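You operate a simulated robot arm through the tools that you are given. There is no shell and no other tool.

Carry out the task below with a simulated robot arm. There is one attempt and no reset: what you move stays moved.

JOB
Plug the sink and run some water into it.
Fine: lift the strainer out on to the worktop beside the sink, seat the plug in the drain, then run the tap till water stands in the sink and turn it off.

The check looks at the end state, three seconds after you hand in, the way a careful person would. Anything else that was tipped, shoved, dropped, spilled or broken makes it a failure.

ROBOT AND FRAMES
A 6-joint arm with a two-finger parallel gripper, fixed in place. Base frame: the origin is on the floor under the middle of its stand, x ahead of it, y to its left, z up; the work surface is at about z = 0.73. Units: m, rad, N and s.
With the tool pointing down near the work surface it reaches from about 0.4 to 0.9 m from the base axis. Its first joint turns from -2.007 to 2.007 rad. Payload 3.43 kg.
The TCP is the grasp point between the finger pads, 0.034 m short of the fingertips. In the tool frame z runs along the fingers and y along their closing line. The gripper opens to 0.128 m. The fingers are 0.024 m wide and 0.012 m thick; the gripper's body (0.048 by 0.13 m) begins 0.096 m behind the TCP.
Orientation is that of the tool frame in the base frame, as a unit quaternion [x, y, z, w]. With the fingers straight down and closing along the base's y, the tool's x points along the base's -x, its y along +y and its z along -z.

CONTROLS
- The arm moves only by the tool servo_tool. Its argument "plan" is a list of rows, each an object of numbers (a shift or turn left out is 0, a gripper value left out holds the last): "dx", "dy", "dz": the shift along the base's x, y, z in m; "wx", "wy", "wz": the turn, a rotation vector about the base's x, y, z in rad; "hand": the opening, from 0 (shut) to 1 (fully open). In form: [{"dx": .., "dy": .., "dz": .., "wx": .., "wy": .., "wz": .., "hand": ..}, ...]. A call has 1 to 20 rows; each row shifts and turns the commanded pose from where the row before left it. Each row takes 0.2 s and may step no farther than 0.05 m and 0.15 rad from the row before; otherwise, or with a gripper value out of range, the whole call is refused. Where a pose cannot be reached the arm comes as near as it can. A force on the tool above 40 N (or 10 N above the force at the start of the call, whichever is more), or a blocked arm, ends the call early, and 0.2 s more pass. The fingers move at their own pace (about 0.108 m/s each) and stop on an object; they squeeze with about 38 N. The grip force told is the motor's: it shows also when the fingers shut on nothing. Time passes only in rows, and 0.2 s behind the last, so rows that do not move let the fingers close. It gives the time, the measured TCP pose, the force on the tool (base axes), the opening and the grip force at its end, in the units of the frame above (readings bear some noise), with the torque about the TCP (base axes, N m) and any sound that the robot's microphone picked up.
- Cameras (640 x 400 px; columns grow to the right, rows downward): "scene" is fixed at [0.3999, 0.499, 1.6558]; the picture's right is [-0.14, -0.99, 0.00], its down [-0.98, 0.14, -0.15] and it looks along [0.15, -0.02, -0.99] (base axes); focal length 214 px, centre (320, 200). "wrist" rides on the gripper at [0.076, -0.011, -0.16] in the tool frame; the picture's right is [0.15, 0.99, 0.00], its down [-0.88, 0.13, -0.46] and it looks along [-0.45, 0.07, 0.89] (tool axes); focal length 234 px, centre (320, 200). There is no depth. A picture from a camera that has moved, and an enlarged one, comes with that camera's place and axes in the base frame and with its lens.
- camera(camera): a new picture of that camera. No time passes.
- slide_trunk(by): moves the trunk up (or, below 0, down) by that many m; the arm rides with it, the base frame stays. It gives what a move gives, with no picture.
- close_up(camera, box): a new picture of the part [left, top, right, bottom] of that camera's present view, enlarged. No time passes.
- job_done(): hands the job in; it is judged then, once.

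Places have to be worked out from the pictures, the camera data and where the tool is seen. Open the gripper and draw the arm clear of the work before you hand the job in, unless the task says otherwise.

The tools are called after ">>>" by a JSON object that holds its "op" and its "data". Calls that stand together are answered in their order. servo_tool: Moves the arm, as the interface text tells. Its arguments: {"type":"object","properties":{"plan":{"type":"array","items":{"type":"object","properties":{"dx":{"type":"number"},"dy":{"type":"number"},"dz":{"type":"number"},"wx":{"type":"number"},"wy":{"type":"number"},"wz":{"type":"number"},"hand":{"type":"number"}}}}},"required":["plan"]} The other tools are called the same way: slide_trunk (by) moves the trunk up or down; camera (camera) takes a picture; close_up (camera, box) takes an enlarged picture of a part of a camera's view; job_done () hands the job in.

At the start:

```text
time_s: 0.0
tool_pos: [0.3404, 0.453, 1.266]
tcp_rot: [0.001, 1.0, 0.001, 0.0]
contact_force: [0.8, 0.3, 0.3]
torque: [0.06, 0.0, -0.01]
gripper_width: 0.1283
grip_force: 0.1
trunk travel left (down, up): [-0.525, 0.265]
```

scene: 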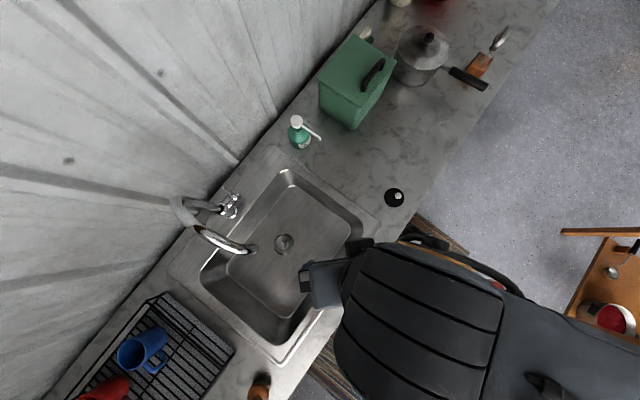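
wrist: 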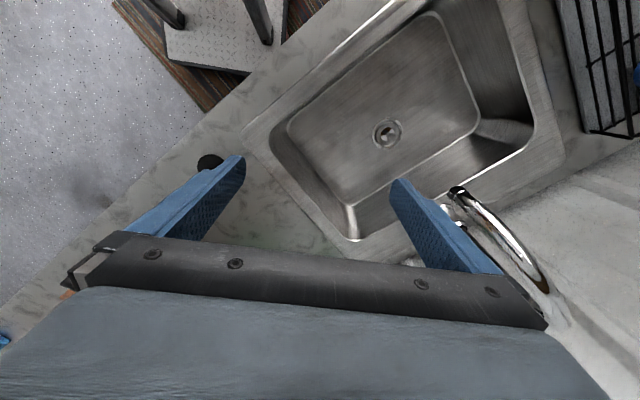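

I begin by looking closer at the sink, the drain strainer, the tap and the black round thing (probably the plug) on the worktop.

>>> {"op": "close_up", "data": {"camera": "scene", "box": [160, 160, 320, 260]}}

>>> {"op": "close_up", "data": {"camera": "scene", "box": [340, 150, 460, 225]}}

>>> {"op": "close_up", "data": {"camera": "wrist", "box": [320, 90, 480, 190]}}

>>> {"op": "close_up", "data": {"camera": "wrist", "box": [400, 150, 560, 250]}}

```text
4.00 times, centred on (240, 210) of scene
camera zoom: at [0.3999, 0.499, 1.6558], right [-0.14, -0.99, 0.0], down [-0.98, 0.14, -0.15], along [0.15, -0.02, -0.99], focal length 858 px, centre (640, 160)
```

zoom: 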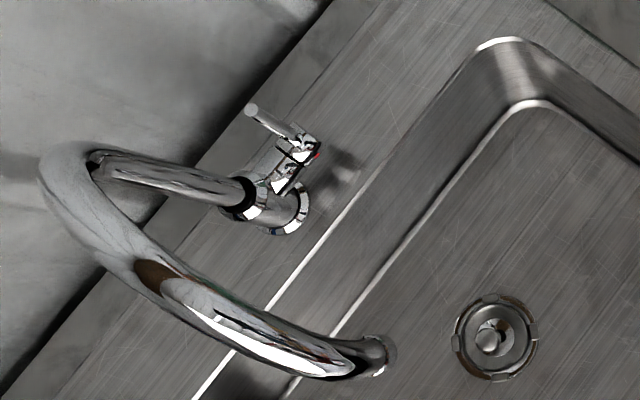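

```text
5.33 times, centred on (400, 188) of scene
camera zoom: at [0.3999, 0.499, 1.6558], right [-0.14, -0.99, 0.0], down [-0.98, 0.14, -0.15], along [0.15, -0.02, -0.99], focal length 1144 px, centre (-107, 267)
```

zoom: 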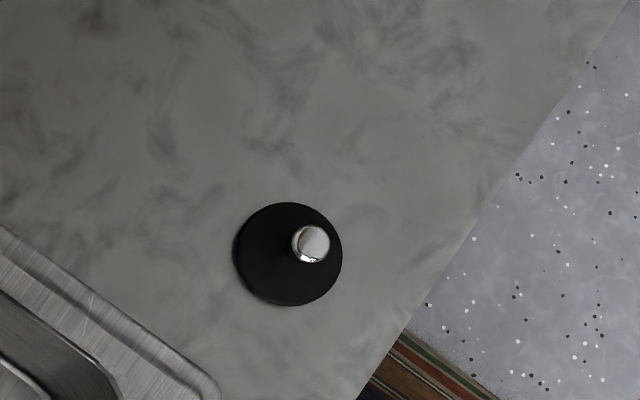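

```text
4.00 times, centred on (400, 140) of wrist
camera zoom: at [0.266, 0.4424, 1.4269], right [-0.15, 0.99, 0.0], down [0.88, 0.13, 0.46], along [0.45, 0.07, -0.89], focal length 937 px, centre (0, 440)
```

zoom: 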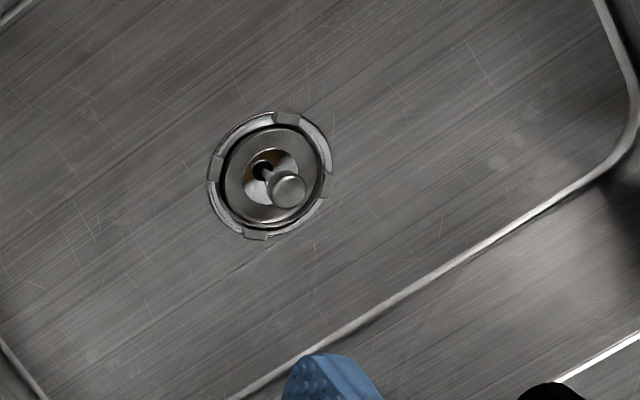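

```text
4.00 times, centred on (480, 200) of wrist
camera zoom: at [0.266, 0.4424, 1.4269], right [-0.15, 0.99, 0.0], down [0.88, 0.13, 0.46], along [0.45, 0.07, -0.89], focal length 937 px, centre (-320, 200)
```

zoom: 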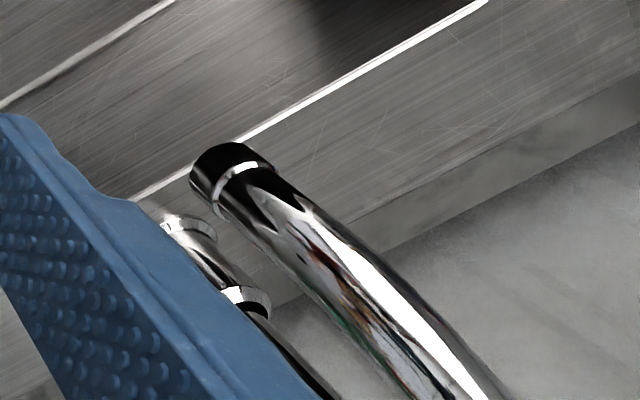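

The drain triangulates to about (0.37, 0.66, 0.735) and the spout's outlet hangs nearly over it at z≈1.1, so I will have to come in tilted from the front. First I yaw the tool so the camera side faces the base and view the tap and the sink.

>>> {"op": "servo_tool", "data": {"plan": [{"wz": 0.132, "hand": 1}, {"wz": 0.132}, {"wz": 0.132}, {"wz": 0.132}, {"wz": 0.132}, {"wz": 0.132}, {"wz": 0.132}, {"wz": 0.132}, {}]}}

>>> {"op": "camera", "data": {"camera": "wrist"}}

>>> {"op": "camera", "data": {"camera": "scene"}}

```text
time_s: 2.0
tool_pos: [0.3409, 0.454, 1.2661]
tcp_rot: [-0.504, 0.864, 0.0, 0.0]
contact_force: [0.8, -0.3, 0.4]
torque: [-0.03, -0.04, 0.01]
gripper_width: 0.1279
grip_force: 0.0
trunk travel left (down, up): [-0.525, 0.265]
```

```text
taken
camera wrist: at [0.3147, 0.3823, 1.4264], right [-0.93, 0.36, 0.0], down [0.32, 0.83, 0.46], along [0.16, 0.43, -0.89], focal length 234 px, centre (320, 200)
```

wrist: 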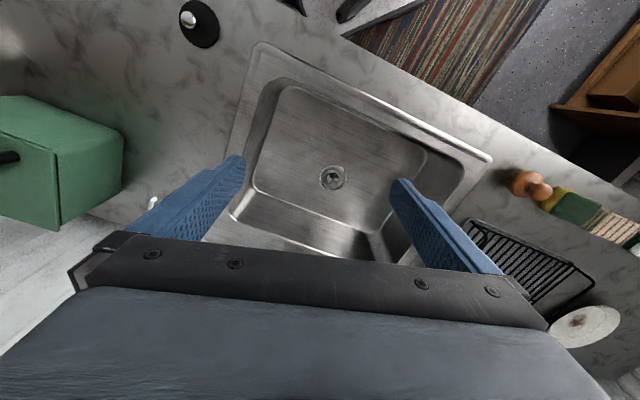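

```text
taken
```

scene: 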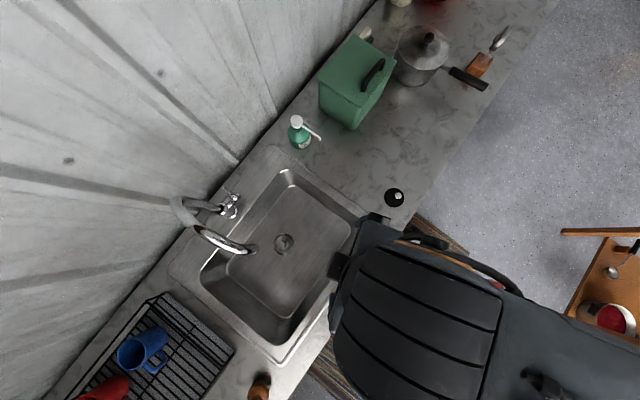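

The camera is upside-down relative to the scene, with the gripper body hiding the far side. I tilt the tool so it points down and outward, to see the tap and to test whether this approach attitude is reachable.

>>> {"op": "servo_tool", "data": {"plan": [{"wx": 0.1218, "wy": -0.069}, {"wx": 0.1218, "wy": -0.069}, {"wx": 0.1218, "wy": -0.069}, {"wx": 0.1218, "wy": -0.069}, {"wx": 0.1218, "wy": -0.069}, {}]}}

>>> {"op": "camera", "data": {"camera": "wrist"}}

>>> {"op": "camera", "data": {"camera": "scene"}}

```text
time_s: 3.4
tool_pos: [0.3404, 0.4534, 1.2674]
tcp_rot: [-0.474, 0.811, 0.173, 0.297]
contact_force: [0.9, -0.3, 0.1]
torque: [0.01, 0.0, -0.02]
gripper_width: 0.128
grip_force: 0.1
trunk travel left (down, up): [-0.525, 0.265]
```

```text
taken
camera wrist: at [0.2725, 0.3077, 1.3406], right [-0.92, 0.39, -0.09], down [0.07, 0.39, 0.92], along [0.39, 0.83, -0.39], focal length 234 px, centre (320, 200)
```

wrist: 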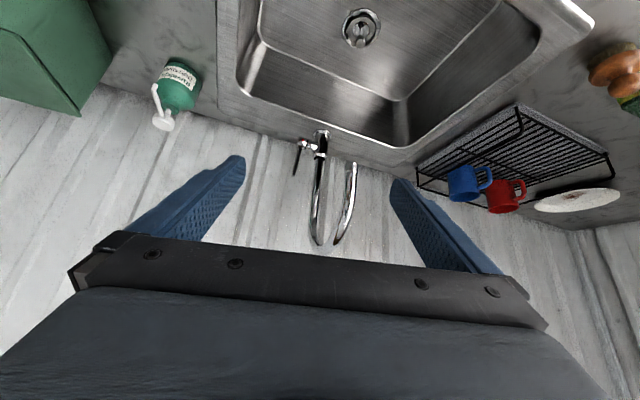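

```text
taken
```

scene: 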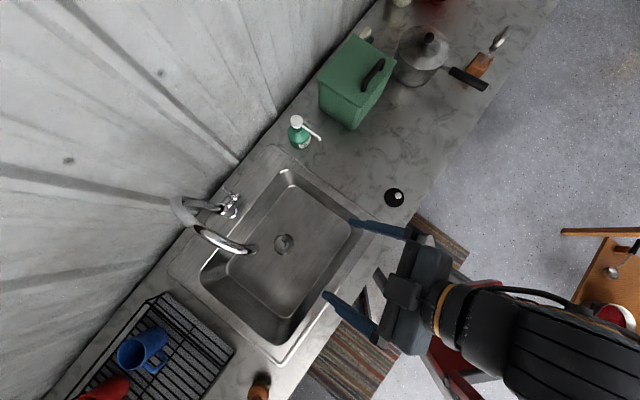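

The tilt works and the tap is in view (upside down). I take close-ups of the tap and the strainer.

>>> {"op": "close_up", "data": {"camera": "wrist", "box": [270, 110, 390, 260]}}

>>> {"op": "close_up", "data": {"camera": "wrist", "box": [280, 115, 360, 165]}}

>>> {"op": "close_up", "data": {"camera": "wrist", "box": [320, 0, 400, 50]}}

>>> {"op": "close_up", "data": {"camera": "scene", "box": [210, 180, 260, 220]}}

```text
2.67 times, centred on (330, 185) of wrist
camera zoom: at [0.2725, 0.3077, 1.3406], right [-0.92, 0.39, -0.09], down [0.07, 0.39, 0.92], along [0.39, 0.83, -0.39], focal length 624 px, centre (293, 240)
```

zoom: 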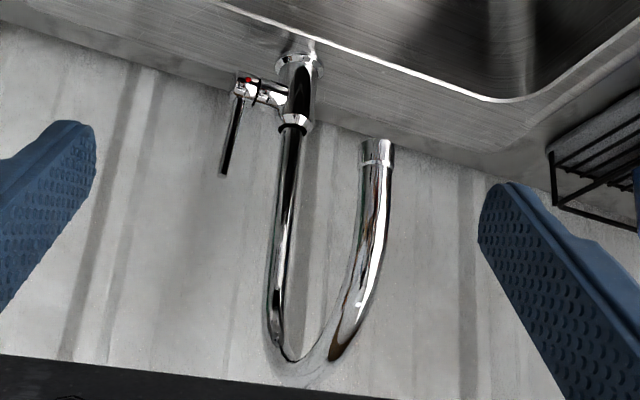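

```text
8.00 times, centred on (320, 140) of wrist
camera zoom: at [0.2725, 0.3077, 1.3406], right [-0.92, 0.39, -0.09], down [0.07, 0.39, 0.92], along [0.39, 0.83, -0.39], focal length 1873 px, centre (320, 680)
```

zoom: 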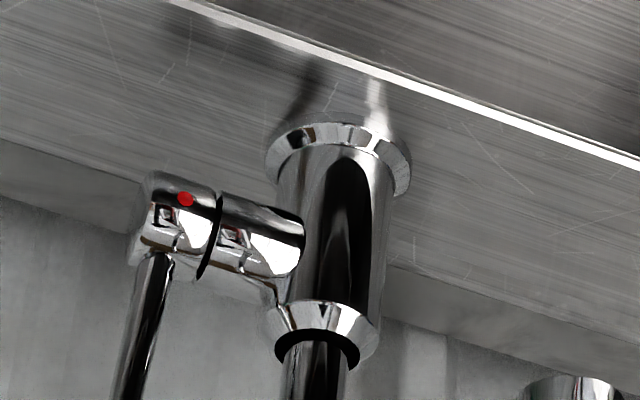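

```text
8.00 times, centred on (360, 25) of wrist
camera zoom: at [0.2725, 0.3077, 1.3406], right [-0.92, 0.39, -0.09], down [0.07, 0.39, 0.92], along [0.39, 0.83, -0.39], focal length 1873 px, centre (0, 1600)
```

zoom: 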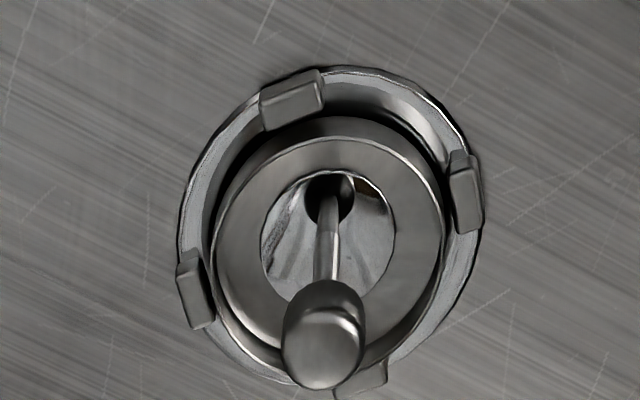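

```text
10.00 times, centred on (235, 200) of scene
camera zoom: at [0.3999, 0.499, 1.6558], right [-0.14, -0.99, 0.0], down [-0.98, 0.14, -0.15], along [0.15, -0.02, -0.99], focal length 2145 px, centre (1170, 200)
```

zoom: 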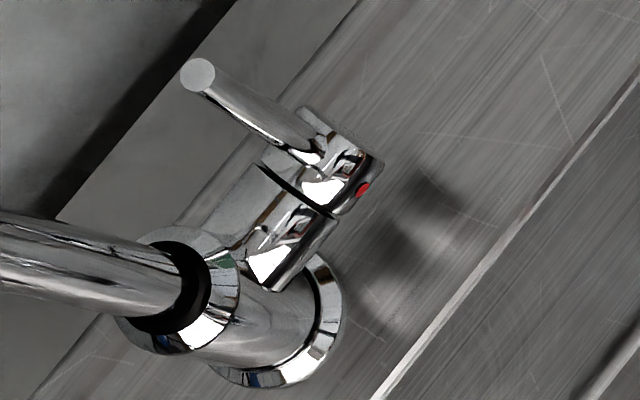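

The strainer's knob triangulates to about (0.373, 0.658, 0.774), on a thin stem. I reduce the tilt to about 30°, half-close the hand and descend in front of the sink, well clear of the spout.

>>> {"op": "servo_tool", "data": {"plan": [{"wx": -0.0757, "wy": 0.0429, "dz": -0.03, "hand": 0.5}, {"wx": -0.0757, "wy": 0.0429, "dz": -0.03}, {"dz": -0.04}, {"dz": -0.04}, {"dz": -0.04}, {"dz": -0.04}, {"dz": -0.04}, {}]}}

>>> {"op": "camera", "data": {"camera": "wrist"}}

>>> {"op": "camera", "data": {"camera": "scene"}}

```text
time_s: 5.2
tool_pos: [0.3392, 0.4536, 1.0076]
tcp_rot: [-0.486, 0.834, 0.131, 0.225]
contact_force: [0.2, -1.2, 0.5]
torque: [0.0, 0.0, 0.01]
gripper_width: 0.0641
grip_force: 0.1
trunk travel left (down, up): [-0.525, 0.265]
```

```text
taken
camera wrist: at [0.2783, 0.3214, 1.1075], right [-0.92, 0.38, -0.07], down [0.15, 0.53, 0.84], along [0.35, 0.76, -0.54], focal length 234 px, centre (320, 200)
```

wrist: 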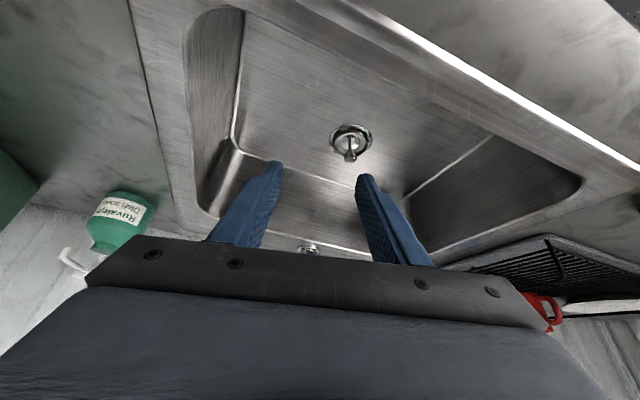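

```text
taken
```

scene: 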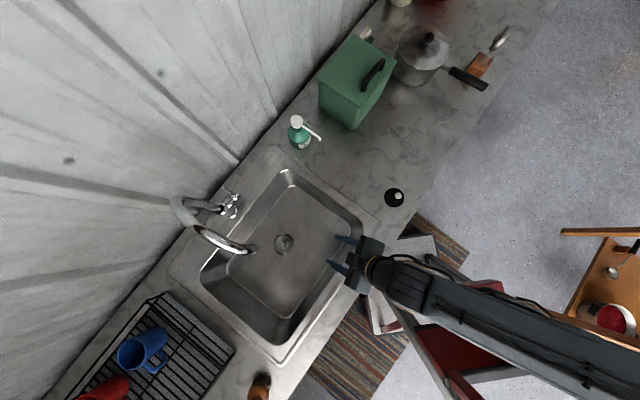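

Clear so far. I move forward and down to a point about 0.1 m in front of the strainer's knob, under the spout's height.

>>> {"op": "servo_tool", "data": {"plan": [{"dx": -0.0038, "dy": 0.0295, "dz": -0.027}, {"dx": -0.0038, "dy": 0.0295, "dz": -0.027}, {"dx": -0.0038, "dy": 0.0295, "dz": -0.027}, {"dx": -0.0038, "dy": 0.0295, "dz": -0.027}, {}]}}

>>> {"op": "camera", "data": {"camera": "wrist"}}

>>> {"op": "camera", "data": {"camera": "scene"}}

```text
time_s: 6.4
tool_pos: [0.3244, 0.5733, 0.8977]
tcp_rot: [-0.486, 0.834, 0.131, 0.225]
contact_force: [-0.5, -0.1, 0.8]
torque: [-0.02, 0.01, 0.01]
gripper_width: 0.0644
grip_force: 0.0
trunk travel left (down, up): [-0.525, 0.265]
```

```text
taken
camera wrist: at [0.2635, 0.4396, 0.9986], right [-0.92, 0.38, -0.07], down [0.15, 0.53, 0.84], along [0.35, 0.76, -0.54], focal length 234 px, centre (320, 200)
```

wrist: 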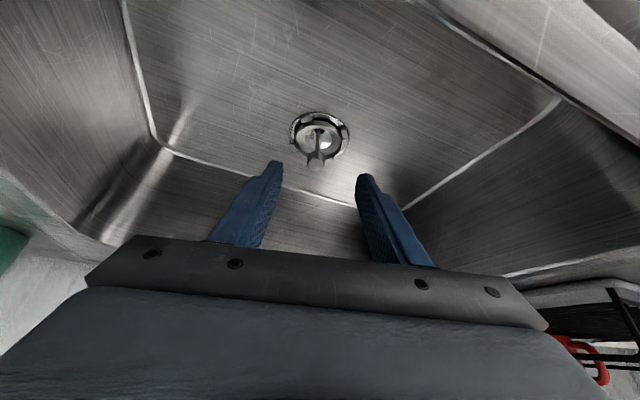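

```text
taken
```

scene: 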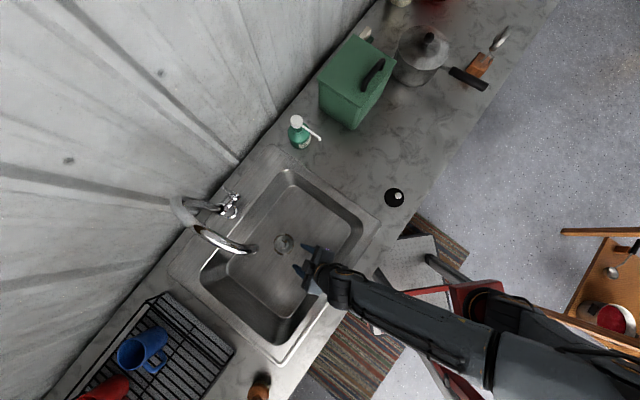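

Knob is nearly centred between the fingers' line. A close-up will pin it down before I advance.

>>> {"op": "close_up", "data": {"camera": "wrist", "box": [260, 100, 380, 190]}}

>>> {"op": "close_up", "data": {"camera": "scene", "box": [250, 220, 350, 300]}}

```text
4.44 times, centred on (320, 145) of wrist
camera zoom: at [0.2635, 0.4396, 0.9986], right [-0.92, 0.38, -0.07], down [0.15, 0.53, 0.84], along [0.35, 0.76, -0.54], focal length 1041 px, centre (320, 444)
```

zoom: 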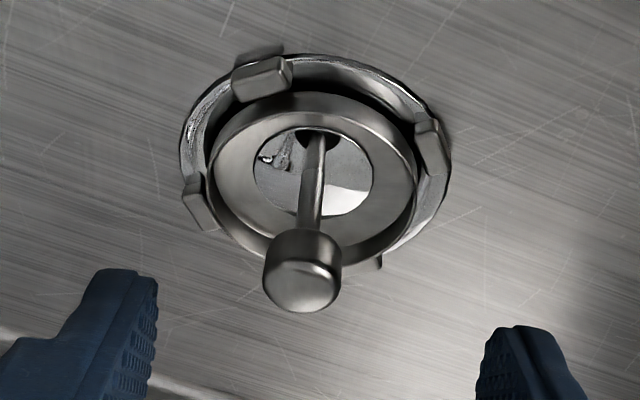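

```text
5.00 times, centred on (300, 260) of scene
camera zoom: at [0.3999, 0.499, 1.6558], right [-0.14, -0.99, 0.0], down [-0.98, 0.14, -0.15], along [0.15, -0.02, -0.99], focal length 1072 px, centre (420, -100)
```

zoom: 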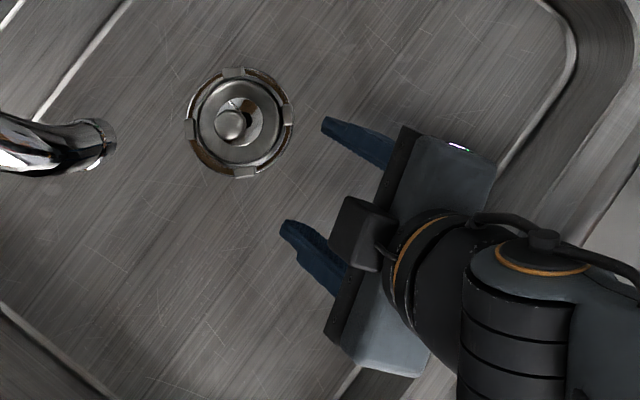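

The wrist view puts the knob at about (0.3755, 0.658, 0.776). I advance so that the knob sits between the pads about 12 mm beyond the TCP, then check before closing.

>>> {"op": "servo_tool", "data": {"plan": [{"dx": 0.012, "dy": 0.0199, "dz": -0.0278}, {"dx": 0.012, "dy": 0.0199, "dz": -0.0278}, {"dx": 0.012, "dy": 0.0199, "dz": -0.0278}, {"dx": 0.012, "dy": 0.0199, "dz": -0.0278}, {}]}}

>>> {"op": "close_up", "data": {"camera": "wrist", "box": [220, 80, 420, 230]}}

>>> {"op": "close_up", "data": {"camera": "scene", "box": [230, 200, 350, 290]}}

```text
time_s: 7.6
tool_pos: [0.3722, 0.6511, 0.7877]
tcp_rot: [-0.487, 0.834, 0.131, 0.224]
contact_force: [0.4, -0.2, 0.7]
torque: [0.02, 0.0, 0.0]
gripper_width: 0.0639
grip_force: 0.0
trunk travel left (down, up): [-0.525, 0.265]
```

```text
2.67 times, centred on (320, 155) of wrist
camera zoom: at [0.3115, 0.5184, 0.8879], right [-0.92, 0.38, -0.07], down [0.15, 0.53, 0.84], along [0.35, 0.76, -0.54], focal length 624 px, centre (320, 320)
```

zoom: 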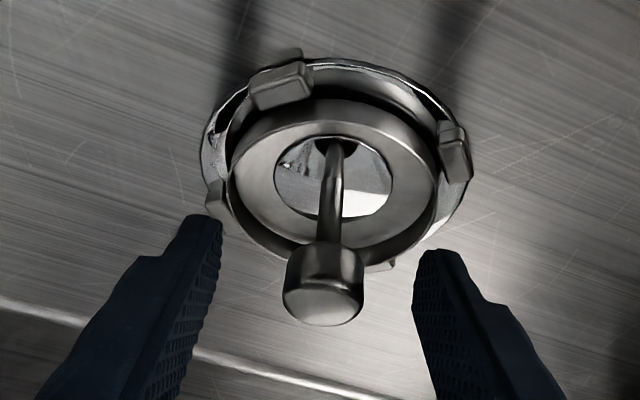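

```text
4.44 times, centred on (290, 245) of scene
camera zoom: at [0.3999, 0.499, 1.6558], right [-0.14, -0.99, 0.0], down [-0.98, 0.14, -0.15], along [0.15, -0.02, -0.99], focal length 953 px, centre (453, 0)
```

zoom: 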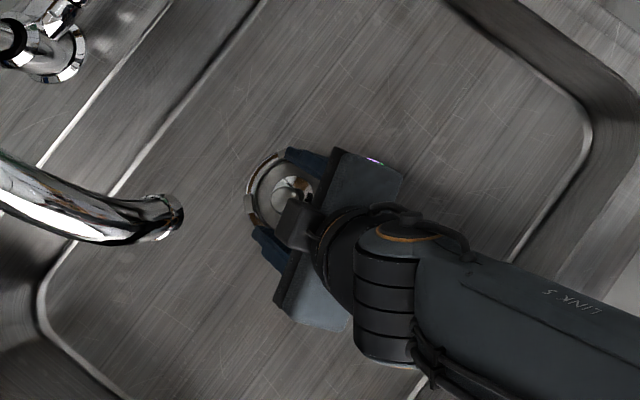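

The knob is centred between the pads (about 13 mm ahead of the TCP, lateral error under 1 mm). Closing the gripper now.

>>> {"op": "servo_tool", "data": {"plan": [{"hand": 0}, {}, {}]}}

>>> {"op": "close_up", "data": {"camera": "wrist", "box": [220, 80, 420, 230]}}

```text
time_s: 8.4
tool_pos: [0.3717, 0.651, 0.787]
tcp_rot: [-0.486, 0.834, 0.131, 0.224]
contact_force: [0.0, 0.6, 0.6]
torque: [0.05, -0.06, -0.02]
gripper_width: 0.0228
grip_force: 37.8
trunk travel left (down, up): [-0.525, 0.265]
```

```text
2.67 times, centred on (320, 155) of wrist
camera zoom: at [0.3114, 0.5184, 0.8882], right [-0.92, 0.38, -0.07], down [0.15, 0.53, 0.84], along [0.35, 0.76, -0.54], focal length 624 px, centre (320, 320)
```

zoom: 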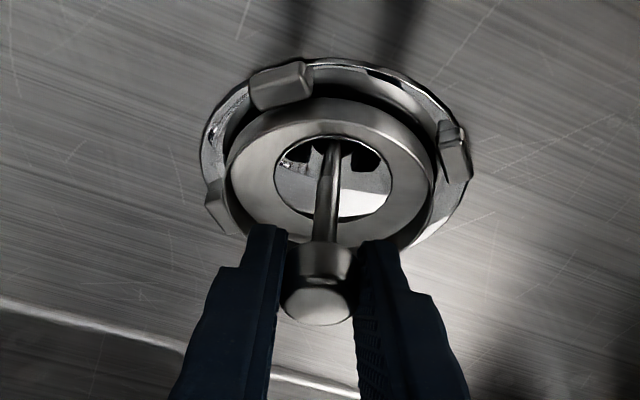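

Gripped firmly (22.8 mm, 38 N). Lifting straight up gently.

>>> {"op": "servo_tool", "data": {"plan": [{"dz": 0.01}, {"dz": 0.01}, {"dz": 0.015}, {"dz": 0.02}, {"dz": 0.025}, {}]}}

>>> {"op": "camera", "data": {"camera": "wrist"}}

>>> {"op": "camera", "data": {"camera": "scene"}}

```text
time_s: 9.8
tool_pos: [0.3743, 0.6513, 0.867]
tcp_rot: [-0.486, 0.834, 0.13, 0.224]
contact_force: [0.2, 0.5, -0.5]
torque: [-0.05, 0.0, 0.01]
gripper_width: 0.0231
grip_force: 38.0
trunk travel left (down, up): [-0.525, 0.265]
```

```text
taken
camera wrist: at [0.313, 0.5186, 0.9682], right [-0.92, 0.38, -0.07], down [0.15, 0.53, 0.84], along [0.35, 0.76, -0.54], focal length 234 px, centre (320, 200)
```

wrist: 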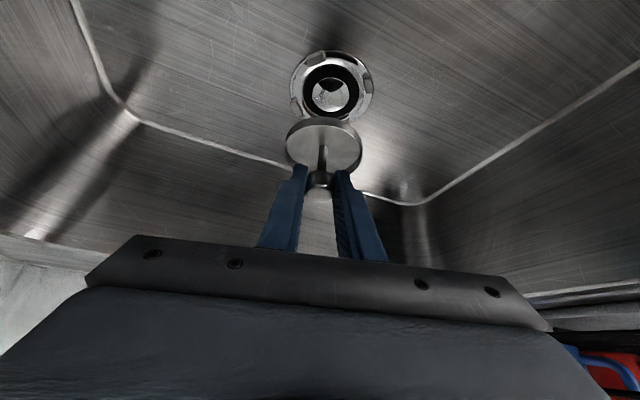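

```text
taken
```

scene: 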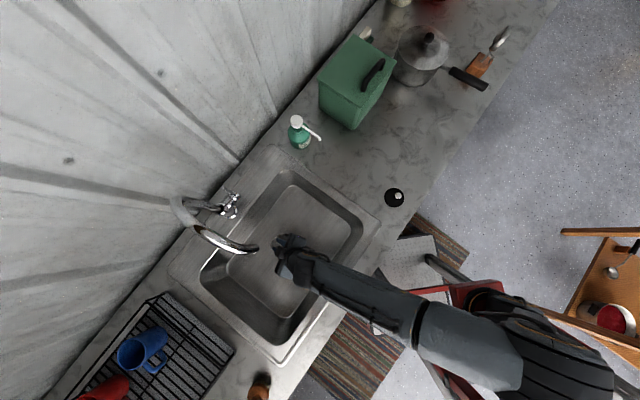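

The strainer came out cleanly. A closer look at it and the empty drain.

>>> {"op": "close_up", "data": {"camera": "wrist", "box": [260, 40, 400, 210]}}

```text
2.35 times, centred on (330, 125) of wrist
camera zoom: at [0.313, 0.5186, 0.9682], right [-0.92, 0.38, -0.07], down [0.15, 0.53, 0.84], along [0.35, 0.76, -0.54], focal length 551 px, centre (296, 376)
```

zoom: 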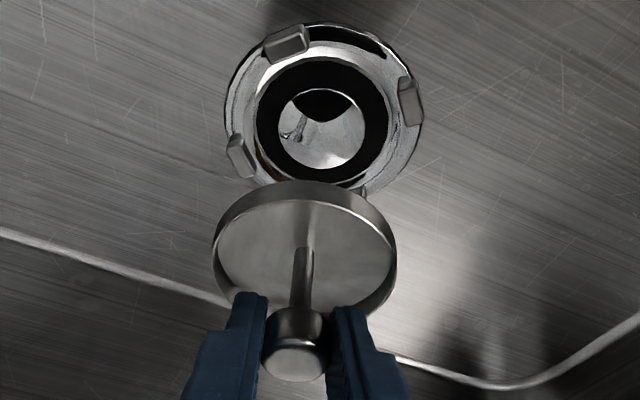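

The strainer is a disc of about 66 mm whose underside is roughly 65 mm below the TCP. I retreat from under the spout and then rise above the sink's rim.

>>> {"op": "servo_tool", "data": {"plan": [{"dx": -0.02, "dy": -0.035}, {"dx": -0.02, "dy": -0.035}, {"dx": -0.02, "dy": -0.035, "dz": 0.02}, {"dz": 0.04}, {"dz": 0.04}, {"dz": 0.04}, {"dz": 0.03}, {}]}}

>>> {"op": "camera", "data": {"camera": "scene"}}

```text
time_s: 11.6
tool_pos: [0.3128, 0.5449, 1.0381]
tcp_rot: [-0.486, 0.834, 0.131, 0.224]
contact_force: [0.6, -0.5, -0.5]
torque: [0.02, -0.02, 0.01]
gripper_width: 0.0229
grip_force: 38.0
trunk travel left (down, up): [-0.525, 0.265]
```

```text
taken
```

scene: 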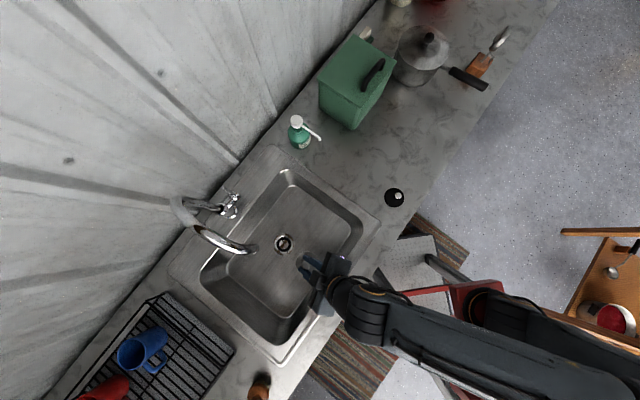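

Now I carry it across to a free patch of worktop right beside the sink, around (0.60, 0.345), turning the tool to stay radial.

>>> {"op": "servo_tool", "data": {"plan": [{"dx": 0.0287, "dy": -0.02, "wz": -0.05}, {"dx": 0.0287, "dy": -0.02, "wz": -0.05}, {"dx": 0.0287, "dy": -0.02, "wz": -0.05}, {"dx": 0.0287, "dy": -0.02, "wz": -0.05}, {"dx": 0.0287, "dy": -0.02, "wz": -0.05}, {"dx": 0.0287, "dy": -0.02, "wz": -0.05}, {"dx": 0.0287, "dy": -0.02, "wz": -0.05}, {"dx": 0.0287, "dy": -0.02, "wz": -0.05}, {"dx": 0.0287, "dy": -0.02, "wz": -0.05}, {"dx": 0.0287, "dy": -0.02, "wz": -0.05}, {}]}}

>>> {"op": "camera", "data": {"camera": "wrist"}}

>>> {"op": "camera", "data": {"camera": "scene"}}

```text
time_s: 14.0
tool_pos: [0.6017, 0.3455, 1.0372]
tcp_rot: [-0.265, 0.929, 0.071, 0.249]
contact_force: [-0.3, 0.3, -0.3]
torque: [-0.01, 0.02, 0.04]
gripper_width: 0.0227
grip_force: 38.2
trunk travel left (down, up): [-0.525, 0.265]
```

```text
taken
camera wrist: at [0.4857, 0.2588, 1.1378], right [-0.63, 0.77, -0.07], down [0.38, 0.39, 0.84], along [0.67, 0.5, -0.54], focal length 234 px, centre (320, 200)
```

wrist: 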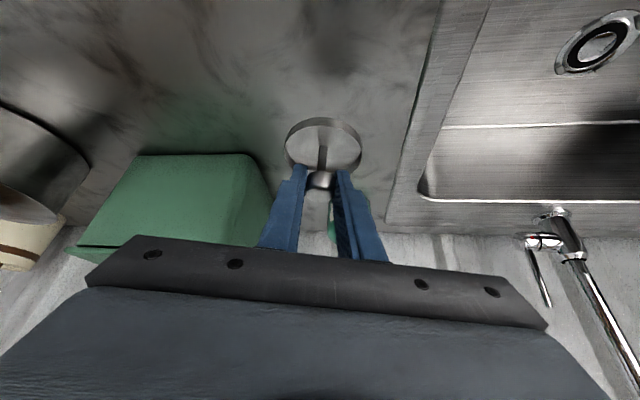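

```text
taken
```

scene: 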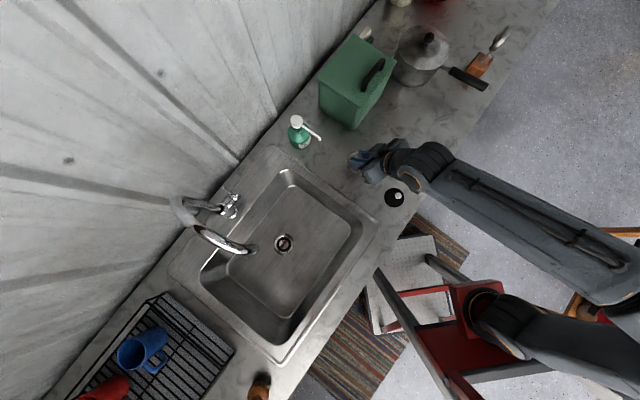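

To get the worktop height, I triangulate the sink's back right rim corner in close-ups of both cameras.

>>> {"op": "close_up", "data": {"camera": "scene", "box": [240, 110, 400, 210]}}

>>> {"op": "close_up", "data": {"camera": "wrist", "box": [360, 130, 520, 250]}}

>>> {"op": "close_up", "data": {"camera": "wrist", "box": [520, 180, 640, 280]}}

```text
4.00 times, centred on (320, 160) of scene
camera zoom: at [0.3999, 0.499, 1.6558], right [-0.14, -0.99, 0.0], down [-0.98, 0.14, -0.15], along [0.15, -0.02, -0.99], focal length 858 px, centre (320, 360)
```

zoom: 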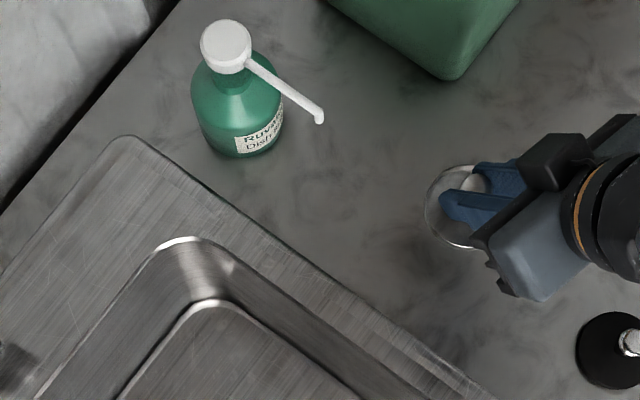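

```text
3.33 times, centred on (440, 190) of wrist
camera zoom: at [0.4857, 0.2588, 1.1378], right [-0.63, 0.77, -0.07], down [0.38, 0.39, 0.84], along [0.67, 0.5, -0.54], focal length 781 px, centre (-80, 233)
```

zoom: 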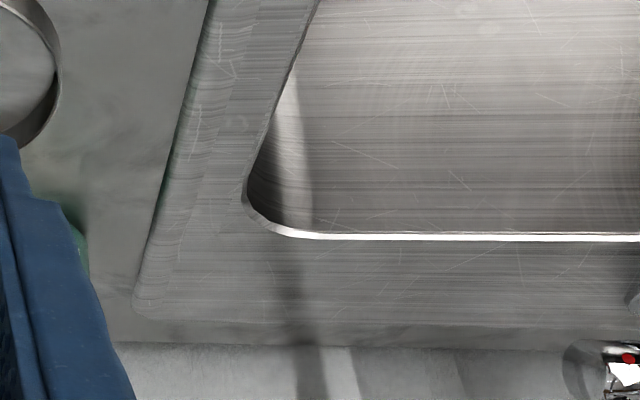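

```text
4.00 times, centred on (580, 230) of wrist
camera zoom: at [0.4857, 0.2588, 1.1378], right [-0.63, 0.77, -0.07], down [0.38, 0.39, 0.84], along [0.67, 0.5, -0.54], focal length 937 px, centre (-720, 80)
```

zoom: 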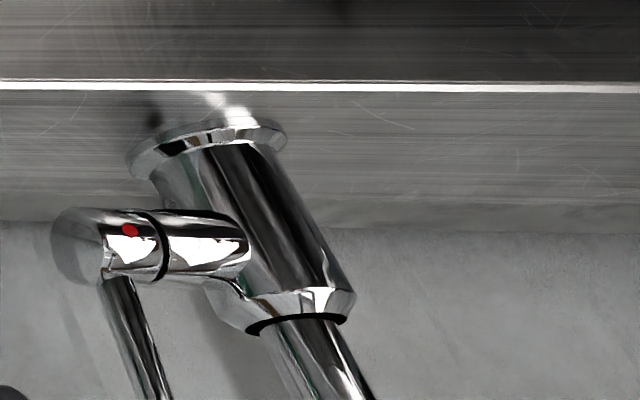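

The rim corner triangulates to z≈0.905, so the worktop is about 0.90 and the strainer should touch with the TCP near 0.965. I lower in steps and watch the force.

>>> {"op": "servo_tool", "data": {"plan": [{"dz": -0.015}, {"dz": -0.015}, {"dz": -0.01}, {}]}}

>>> {"op": "close_up", "data": {"camera": "wrist", "box": [240, 80, 400, 220]}}

>>> {"op": "close_up", "data": {"camera": "scene", "box": [320, 130, 420, 220]}}

```text
time_s: 15.0
tool_pos: [0.6008, 0.3485, 0.9972]
tcp_rot: [-0.266, 0.929, 0.071, 0.249]
contact_force: [1.0, 0.1, -0.3]
torque: [0.01, 0.04, 0.01]
gripper_width: 0.0225
grip_force: 37.7
trunk travel left (down, up): [-0.525, 0.265]
```

```text
2.86 times, centred on (320, 150) of wrist
camera zoom: at [0.484, 0.2598, 1.0982], right [-0.63, 0.77, -0.07], down [0.38, 0.39, 0.84], along [0.67, 0.5, -0.54], focal length 669 px, centre (320, 343)
```

zoom: 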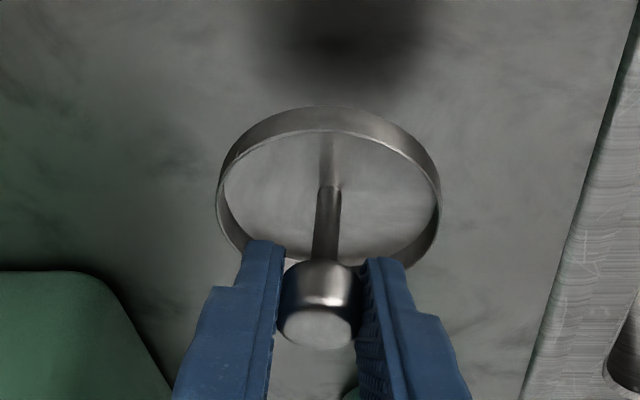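

```text
4.44 times, centred on (370, 175) of scene
camera zoom: at [0.3999, 0.499, 1.6558], right [-0.14, -0.99, 0.0], down [-0.98, 0.14, -0.15], along [0.15, -0.02, -0.99], focal length 953 px, centre (98, 311)
```

zoom: 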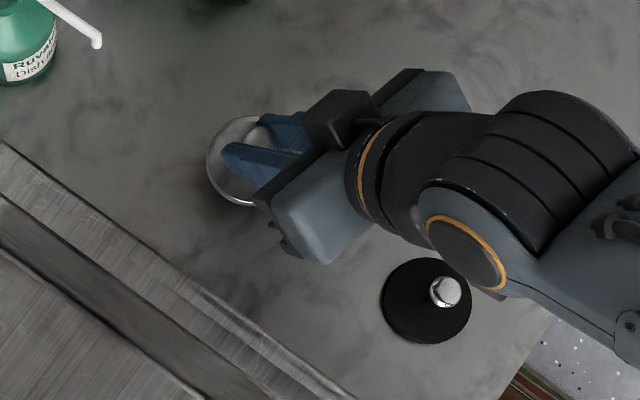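

Still clearly above the surface. Lowering further in small steps, watching the force reading.

>>> {"op": "servo_tool", "data": {"plan": [{"dz": -0.005}, {"dz": -0.005}, {"dz": -0.005}, {"dz": -0.005}, {}]}}

>>> {"op": "close_up", "data": {"camera": "wrist", "box": [240, 80, 400, 220]}}

```text
time_s: 16.2
tool_pos: [0.6017, 0.3455, 0.9773]
tcp_rot: [-0.265, 0.929, 0.071, 0.25]
contact_force: [0.3, 0.3, -1.2]
torque: [0.01, 0.02, 0.0]
gripper_width: 0.0227
grip_force: 38.1
trunk travel left (down, up): [-0.525, 0.265]
```

```text
2.86 times, centred on (320, 150) of wrist
camera zoom: at [0.4841, 0.2596, 1.0781], right [-0.63, 0.77, -0.07], down [0.38, 0.39, 0.84], along [0.67, 0.5, -0.54], focal length 669 px, centre (320, 343)
```

zoom: 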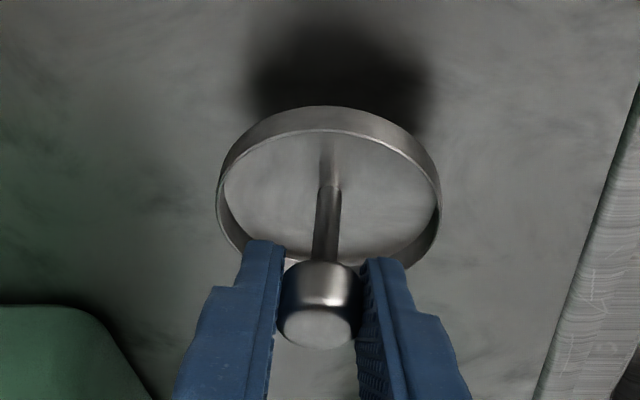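

Estimates of the surface height differ somewhat (0.87–0.90), so I keep feeling downwards in small steps.

>>> {"op": "servo_tool", "data": {"plan": [{"dz": -0.004}, {"dz": -0.004}, {"dz": -0.004}, {}]}}

>>> {"op": "close_up", "data": {"camera": "wrist", "box": [240, 80, 400, 220]}}

```text
time_s: 17.2
tool_pos: [0.6006, 0.3472, 0.9666]
tcp_rot: [-0.265, 0.929, 0.071, 0.25]
contact_force: [0.7, -0.4, -0.7]
torque: [0.0, -0.02, -0.01]
gripper_width: 0.023
grip_force: 38.1
trunk travel left (down, up): [-0.525, 0.265]
```

```text
2.86 times, centred on (320, 150) of wrist
camera zoom: at [0.4838, 0.2595, 1.0663], right [-0.63, 0.77, -0.07], down [0.38, 0.39, 0.84], along [0.67, 0.5, -0.54], focal length 669 px, centre (320, 343)
```

zoom: 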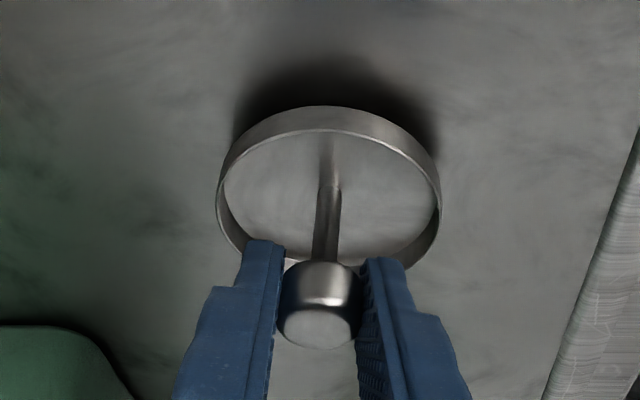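

The contact shadow has nearly closed in; a few millimetres remain. Continuing in 2 mm steps.

>>> {"op": "servo_tool", "data": {"plan": [{"dz": -0.002}, {"dz": -0.002}, {"dz": -0.002}, {}]}}

>>> {"op": "close_up", "data": {"camera": "wrist", "box": [240, 80, 400, 220]}}

```text
time_s: 18.2
tool_pos: [0.5999, 0.3477, 0.9595]
tcp_rot: [-0.265, 0.928, 0.071, 0.25]
contact_force: [0.3, -0.1, -0.3]
torque: [0.03, 0.0, 0.01]
gripper_width: 0.023
grip_force: 38.1
trunk travel left (down, up): [-0.525, 0.265]
```

```text
2.86 times, centred on (320, 150) of wrist
camera zoom: at [0.4837, 0.2598, 1.0603], right [-0.63, 0.77, -0.07], down [0.38, 0.39, 0.84], along [0.67, 0.5, -0.54], focal length 669 px, centre (320, 343)
```

zoom: 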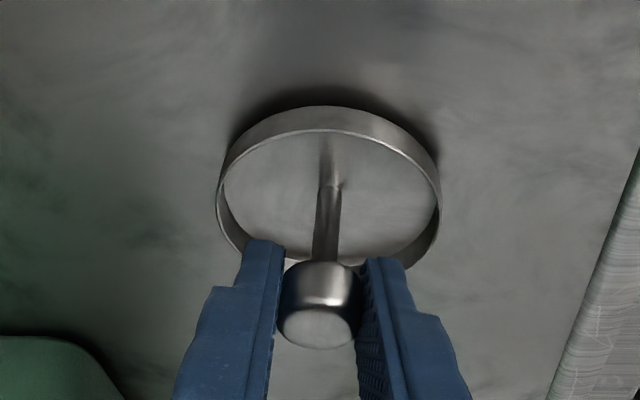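

Very close now but no contact force yet. A few more 2 mm steps.

>>> {"op": "servo_tool", "data": {"plan": [{"dz": -0.002}, {"dz": -0.002}, {}]}}

>>> {"op": "close_up", "data": {"camera": "wrist", "box": [240, 80, 400, 220]}}

```text
time_s: 19.0
tool_pos: [0.6001, 0.3474, 0.9578]
tcp_rot: [-0.265, 0.928, 0.072, 0.251]
contact_force: [-1.9, -2.6, 14.7]
torque: [-0.1, 0.13, 0.03]
gripper_width: 0.0227
grip_force: 38.2
trunk travel left (down, up): [-0.525, 0.265]
```

```text
2.86 times, centred on (320, 150) of wrist
camera zoom: at [0.4839, 0.2598, 1.0575], right [-0.63, 0.77, -0.07], down [0.38, 0.39, 0.84], along [0.68, 0.5, -0.54], focal length 669 px, centre (320, 343)
```

zoom: 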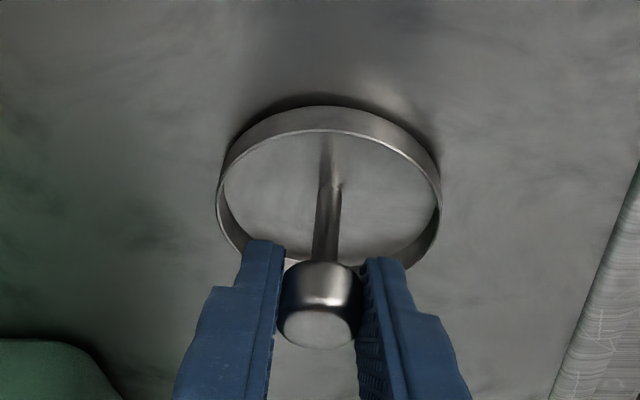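

Contact (15 N) with the TCP at 0.958, so the worktop is about 0.893. I ease the load, open, and back off along the fingers.

>>> {"op": "servo_tool", "data": {"plan": [{"dz": 0.0015}, {}, {"hand": 0.45}, {}, {}]}}

>>> {"op": "servo_tool", "data": {"plan": [{"dx": -0.0085, "dy": -0.0053, "dz": 0.0173}, {"dx": -0.0128, "dy": -0.0079, "dz": 0.026}, {"dx": -0.017, "dy": -0.0106, "dz": 0.0346}, {"dx": -0.017, "dy": -0.0106, "dz": 0.0346}, {}]}}

>>> {"op": "camera", "data": {"camera": "wrist"}}

>>> {"op": "camera", "data": {"camera": "scene"}}

```text
time_s: 20.2
tool_pos: [0.5994, 0.3465, 0.9554]
tcp_rot: [-0.265, 0.928, 0.072, 0.251]
contact_force: [0.0, 0.0, 0.2]
torque: [0.01, -0.02, 0.0]
gripper_width: 0.0576
grip_force: 0.1
trunk travel left (down, up): [-0.525, 0.265]
```

```text
time_s: 21.4
tool_pos: [0.5442, 0.3118, 1.0695]
tcp_rot: [-0.265, 0.929, 0.071, 0.25]
contact_force: [0.4, -0.5, 0.2]
torque: [0.03, 0.01, -0.05]
gripper_width: 0.0577
grip_force: 0.0
trunk travel left (down, up): [-0.525, 0.265]
```

```text
taken
camera wrist: at [0.4281, 0.224, 1.1703], right [-0.63, 0.77, -0.07], down [0.38, 0.39, 0.84], along [0.67, 0.5, -0.54], focal length 234 px, centre (320, 200)
```

wrist: 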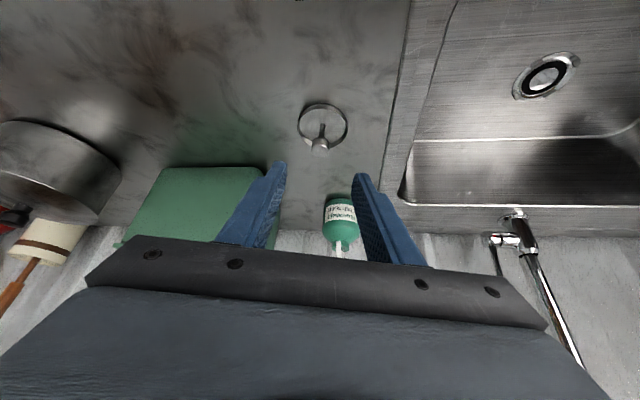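

```text
taken
```

scene: 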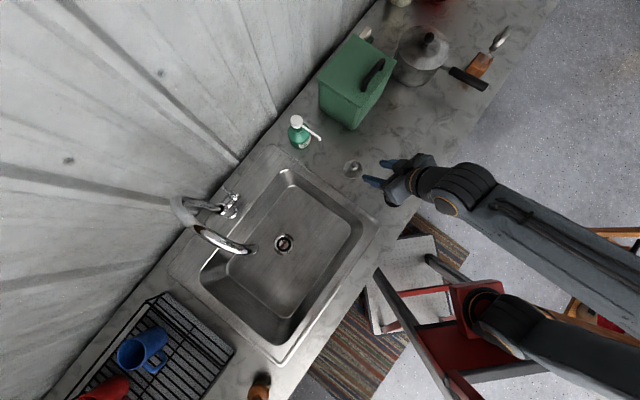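

The strainer stands upright beside the sink. Next the plug, which I put at about (0.486, 0.22) with its knob near z≈0.935; I move to a viewing pose behind and above it.

>>> {"op": "servo_tool", "data": {"plan": [{"dx": -0.025, "dy": -0.0295, "dz": -0.005}, {"dx": -0.025, "dy": -0.0295, "dz": -0.01}, {"dx": -0.025, "dy": -0.0295, "dz": -0.015}, {"dx": -0.025, "dy": -0.0295, "dz": -0.018}, {}]}}

>>> {"op": "camera", "data": {"camera": "wrist"}}

>>> {"op": "camera", "data": {"camera": "scene"}}

```text
time_s: 22.6
tool_pos: [0.4455, 0.1939, 1.0204]
tcp_rot: [-0.265, 0.929, 0.071, 0.25]
contact_force: [0.3, 0.1, 0.3]
torque: [0.01, 0.01, 0.03]
gripper_width: 0.0574
grip_force: 0.1
trunk travel left (down, up): [-0.525, 0.265]
```

```text
taken
camera wrist: at [0.3286, 0.1067, 1.1214], right [-0.63, 0.77, -0.07], down [0.38, 0.39, 0.84], along [0.68, 0.5, -0.54], focal length 234 px, centre (320, 200)
```

wrist: 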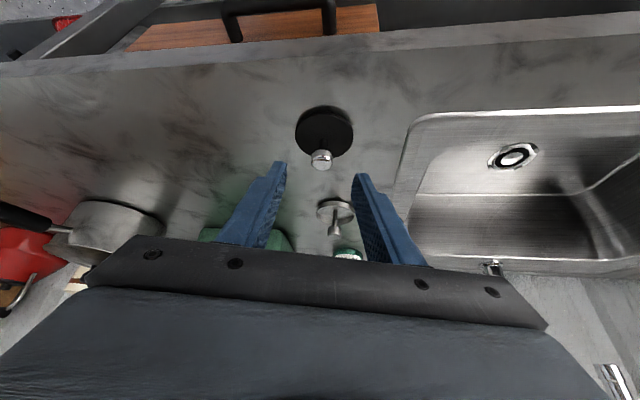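

```text
taken
```

scene: 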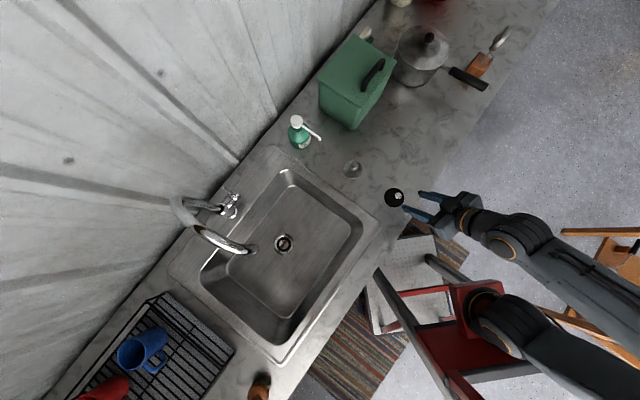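

Good view of the plug ahead between the fingers. Close-ups to fix its geometry, and the drain's seat again.

>>> {"op": "close_up", "data": {"camera": "wrist", "box": [265, 90, 385, 190]}}

>>> {"op": "close_up", "data": {"camera": "scene", "box": [330, 150, 430, 225]}}

>>> {"op": "close_up", "data": {"camera": "scene", "box": [255, 220, 315, 265]}}

```text
4.00 times, centred on (325, 140) of wrist
camera zoom: at [0.3286, 0.1067, 1.1214], right [-0.63, 0.77, -0.07], down [0.38, 0.39, 0.84], along [0.68, 0.5, -0.54], focal length 937 px, centre (300, 440)
```

zoom: 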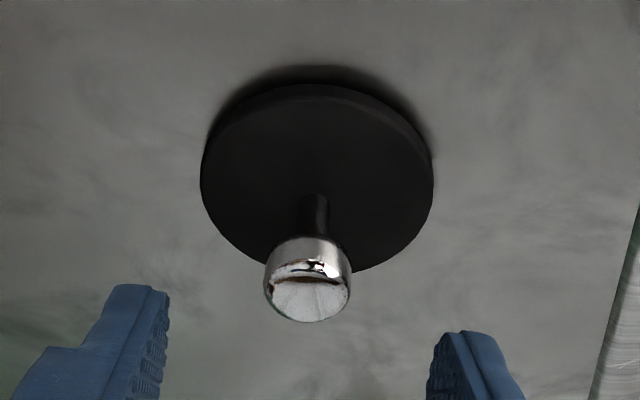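

```text
5.33 times, centred on (380, 188) of scene
camera zoom: at [0.3999, 0.499, 1.6558], right [-0.14, -0.99, 0.0], down [-0.98, 0.14, -0.15], along [0.15, -0.02, -0.99], focal length 1144 px, centre (0, 267)
```

zoom: 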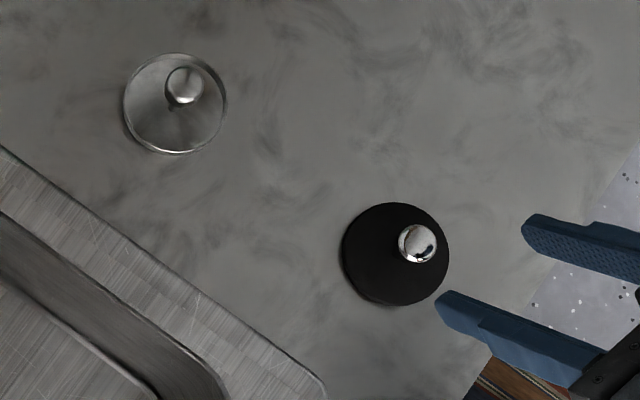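

```text
8.89 times, centred on (285, 242) of scene
camera zoom: at [0.3999, 0.499, 1.6558], right [-0.14, -0.99, 0.0], down [-0.98, 0.14, -0.15], along [0.15, -0.02, -0.99], focal length 1906 px, centre (631, -178)
```

zoom: 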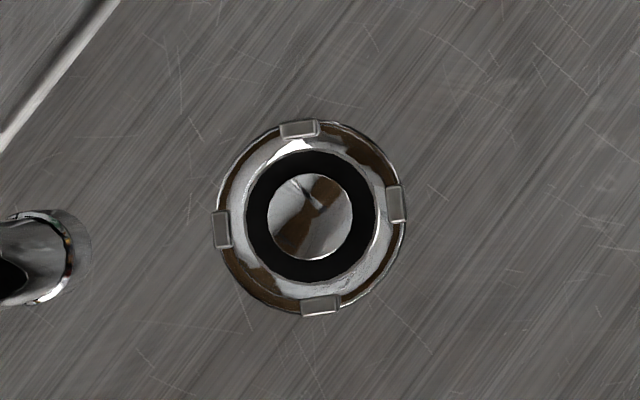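

Plug knob is about (0.486, 0.2205, 0.937), 25 mm wide on a stem, disc 72 mm; the drain's lugs are about 74 mm apart so I want the same grip relation as with the strainer. I advance along the fingers to straddle the knob.

>>> {"op": "servo_tool", "data": {"plan": [{"dx": 0.0087, "dy": 0.0058, "dz": -0.018}, {"dx": 0.0087, "dy": 0.0058, "dz": -0.018}, {"dx": 0.0087, "dy": 0.0058, "dz": -0.018}, {"dx": 0.0044, "dy": 0.0029, "dz": -0.009}, {}]}}

>>> {"op": "close_up", "data": {"camera": "wrist", "box": [240, 80, 400, 220]}}

```text
time_s: 23.8
tool_pos: [0.4765, 0.2151, 0.9583]
tcp_rot: [-0.265, 0.929, 0.07, 0.25]
contact_force: [0.8, 0.4, 0.8]
torque: [-0.03, -0.02, 0.01]
gripper_width: 0.0578
grip_force: 0.1
trunk travel left (down, up): [-0.525, 0.265]
```

```text
2.86 times, centred on (320, 150) of wrist
camera zoom: at [0.3596, 0.1285, 1.0595], right [-0.63, 0.77, -0.07], down [0.38, 0.39, 0.84], along [0.67, 0.5, -0.54], focal length 669 px, centre (320, 343)
```

zoom: 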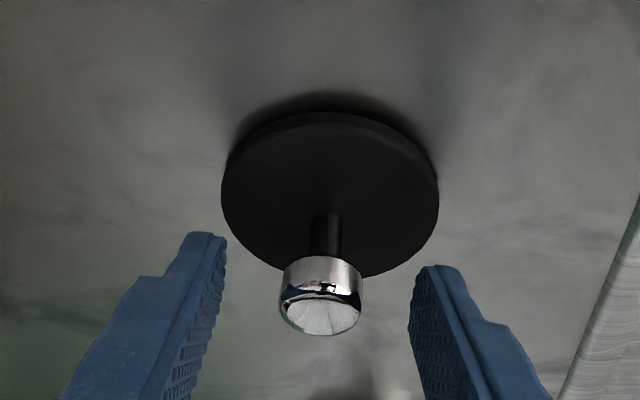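

Slightly further to go to match the strainer grip. I advance about 9 mm more along the fingers and check again.

>>> {"op": "servo_tool", "data": {"plan": [{"dx": 0.002, "dy": 0.001, "dz": -0.004}, {"dx": 0.002, "dy": 0.001, "dz": -0.004}, {}]}}

>>> {"op": "close_up", "data": {"camera": "wrist", "box": [240, 80, 400, 220]}}

```text
time_s: 24.6
tool_pos: [0.4794, 0.2166, 0.9507]
tcp_rot: [-0.266, 0.928, 0.072, 0.25]
contact_force: [0.0, 0.2, 0.5]
torque: [-0.04, 0.02, 0.03]
gripper_width: 0.0578
grip_force: 0.0
trunk travel left (down, up): [-0.525, 0.265]
```

```text
2.86 times, centred on (320, 150) of wrist
camera zoom: at [0.3628, 0.13, 1.0512], right [-0.63, 0.77, -0.07], down [0.38, 0.39, 0.84], along [0.68, 0.5, -0.54], focal length 669 px, centre (320, 343)
```

zoom: 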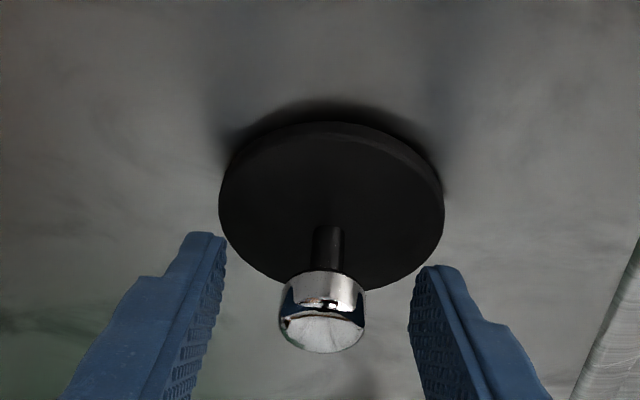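

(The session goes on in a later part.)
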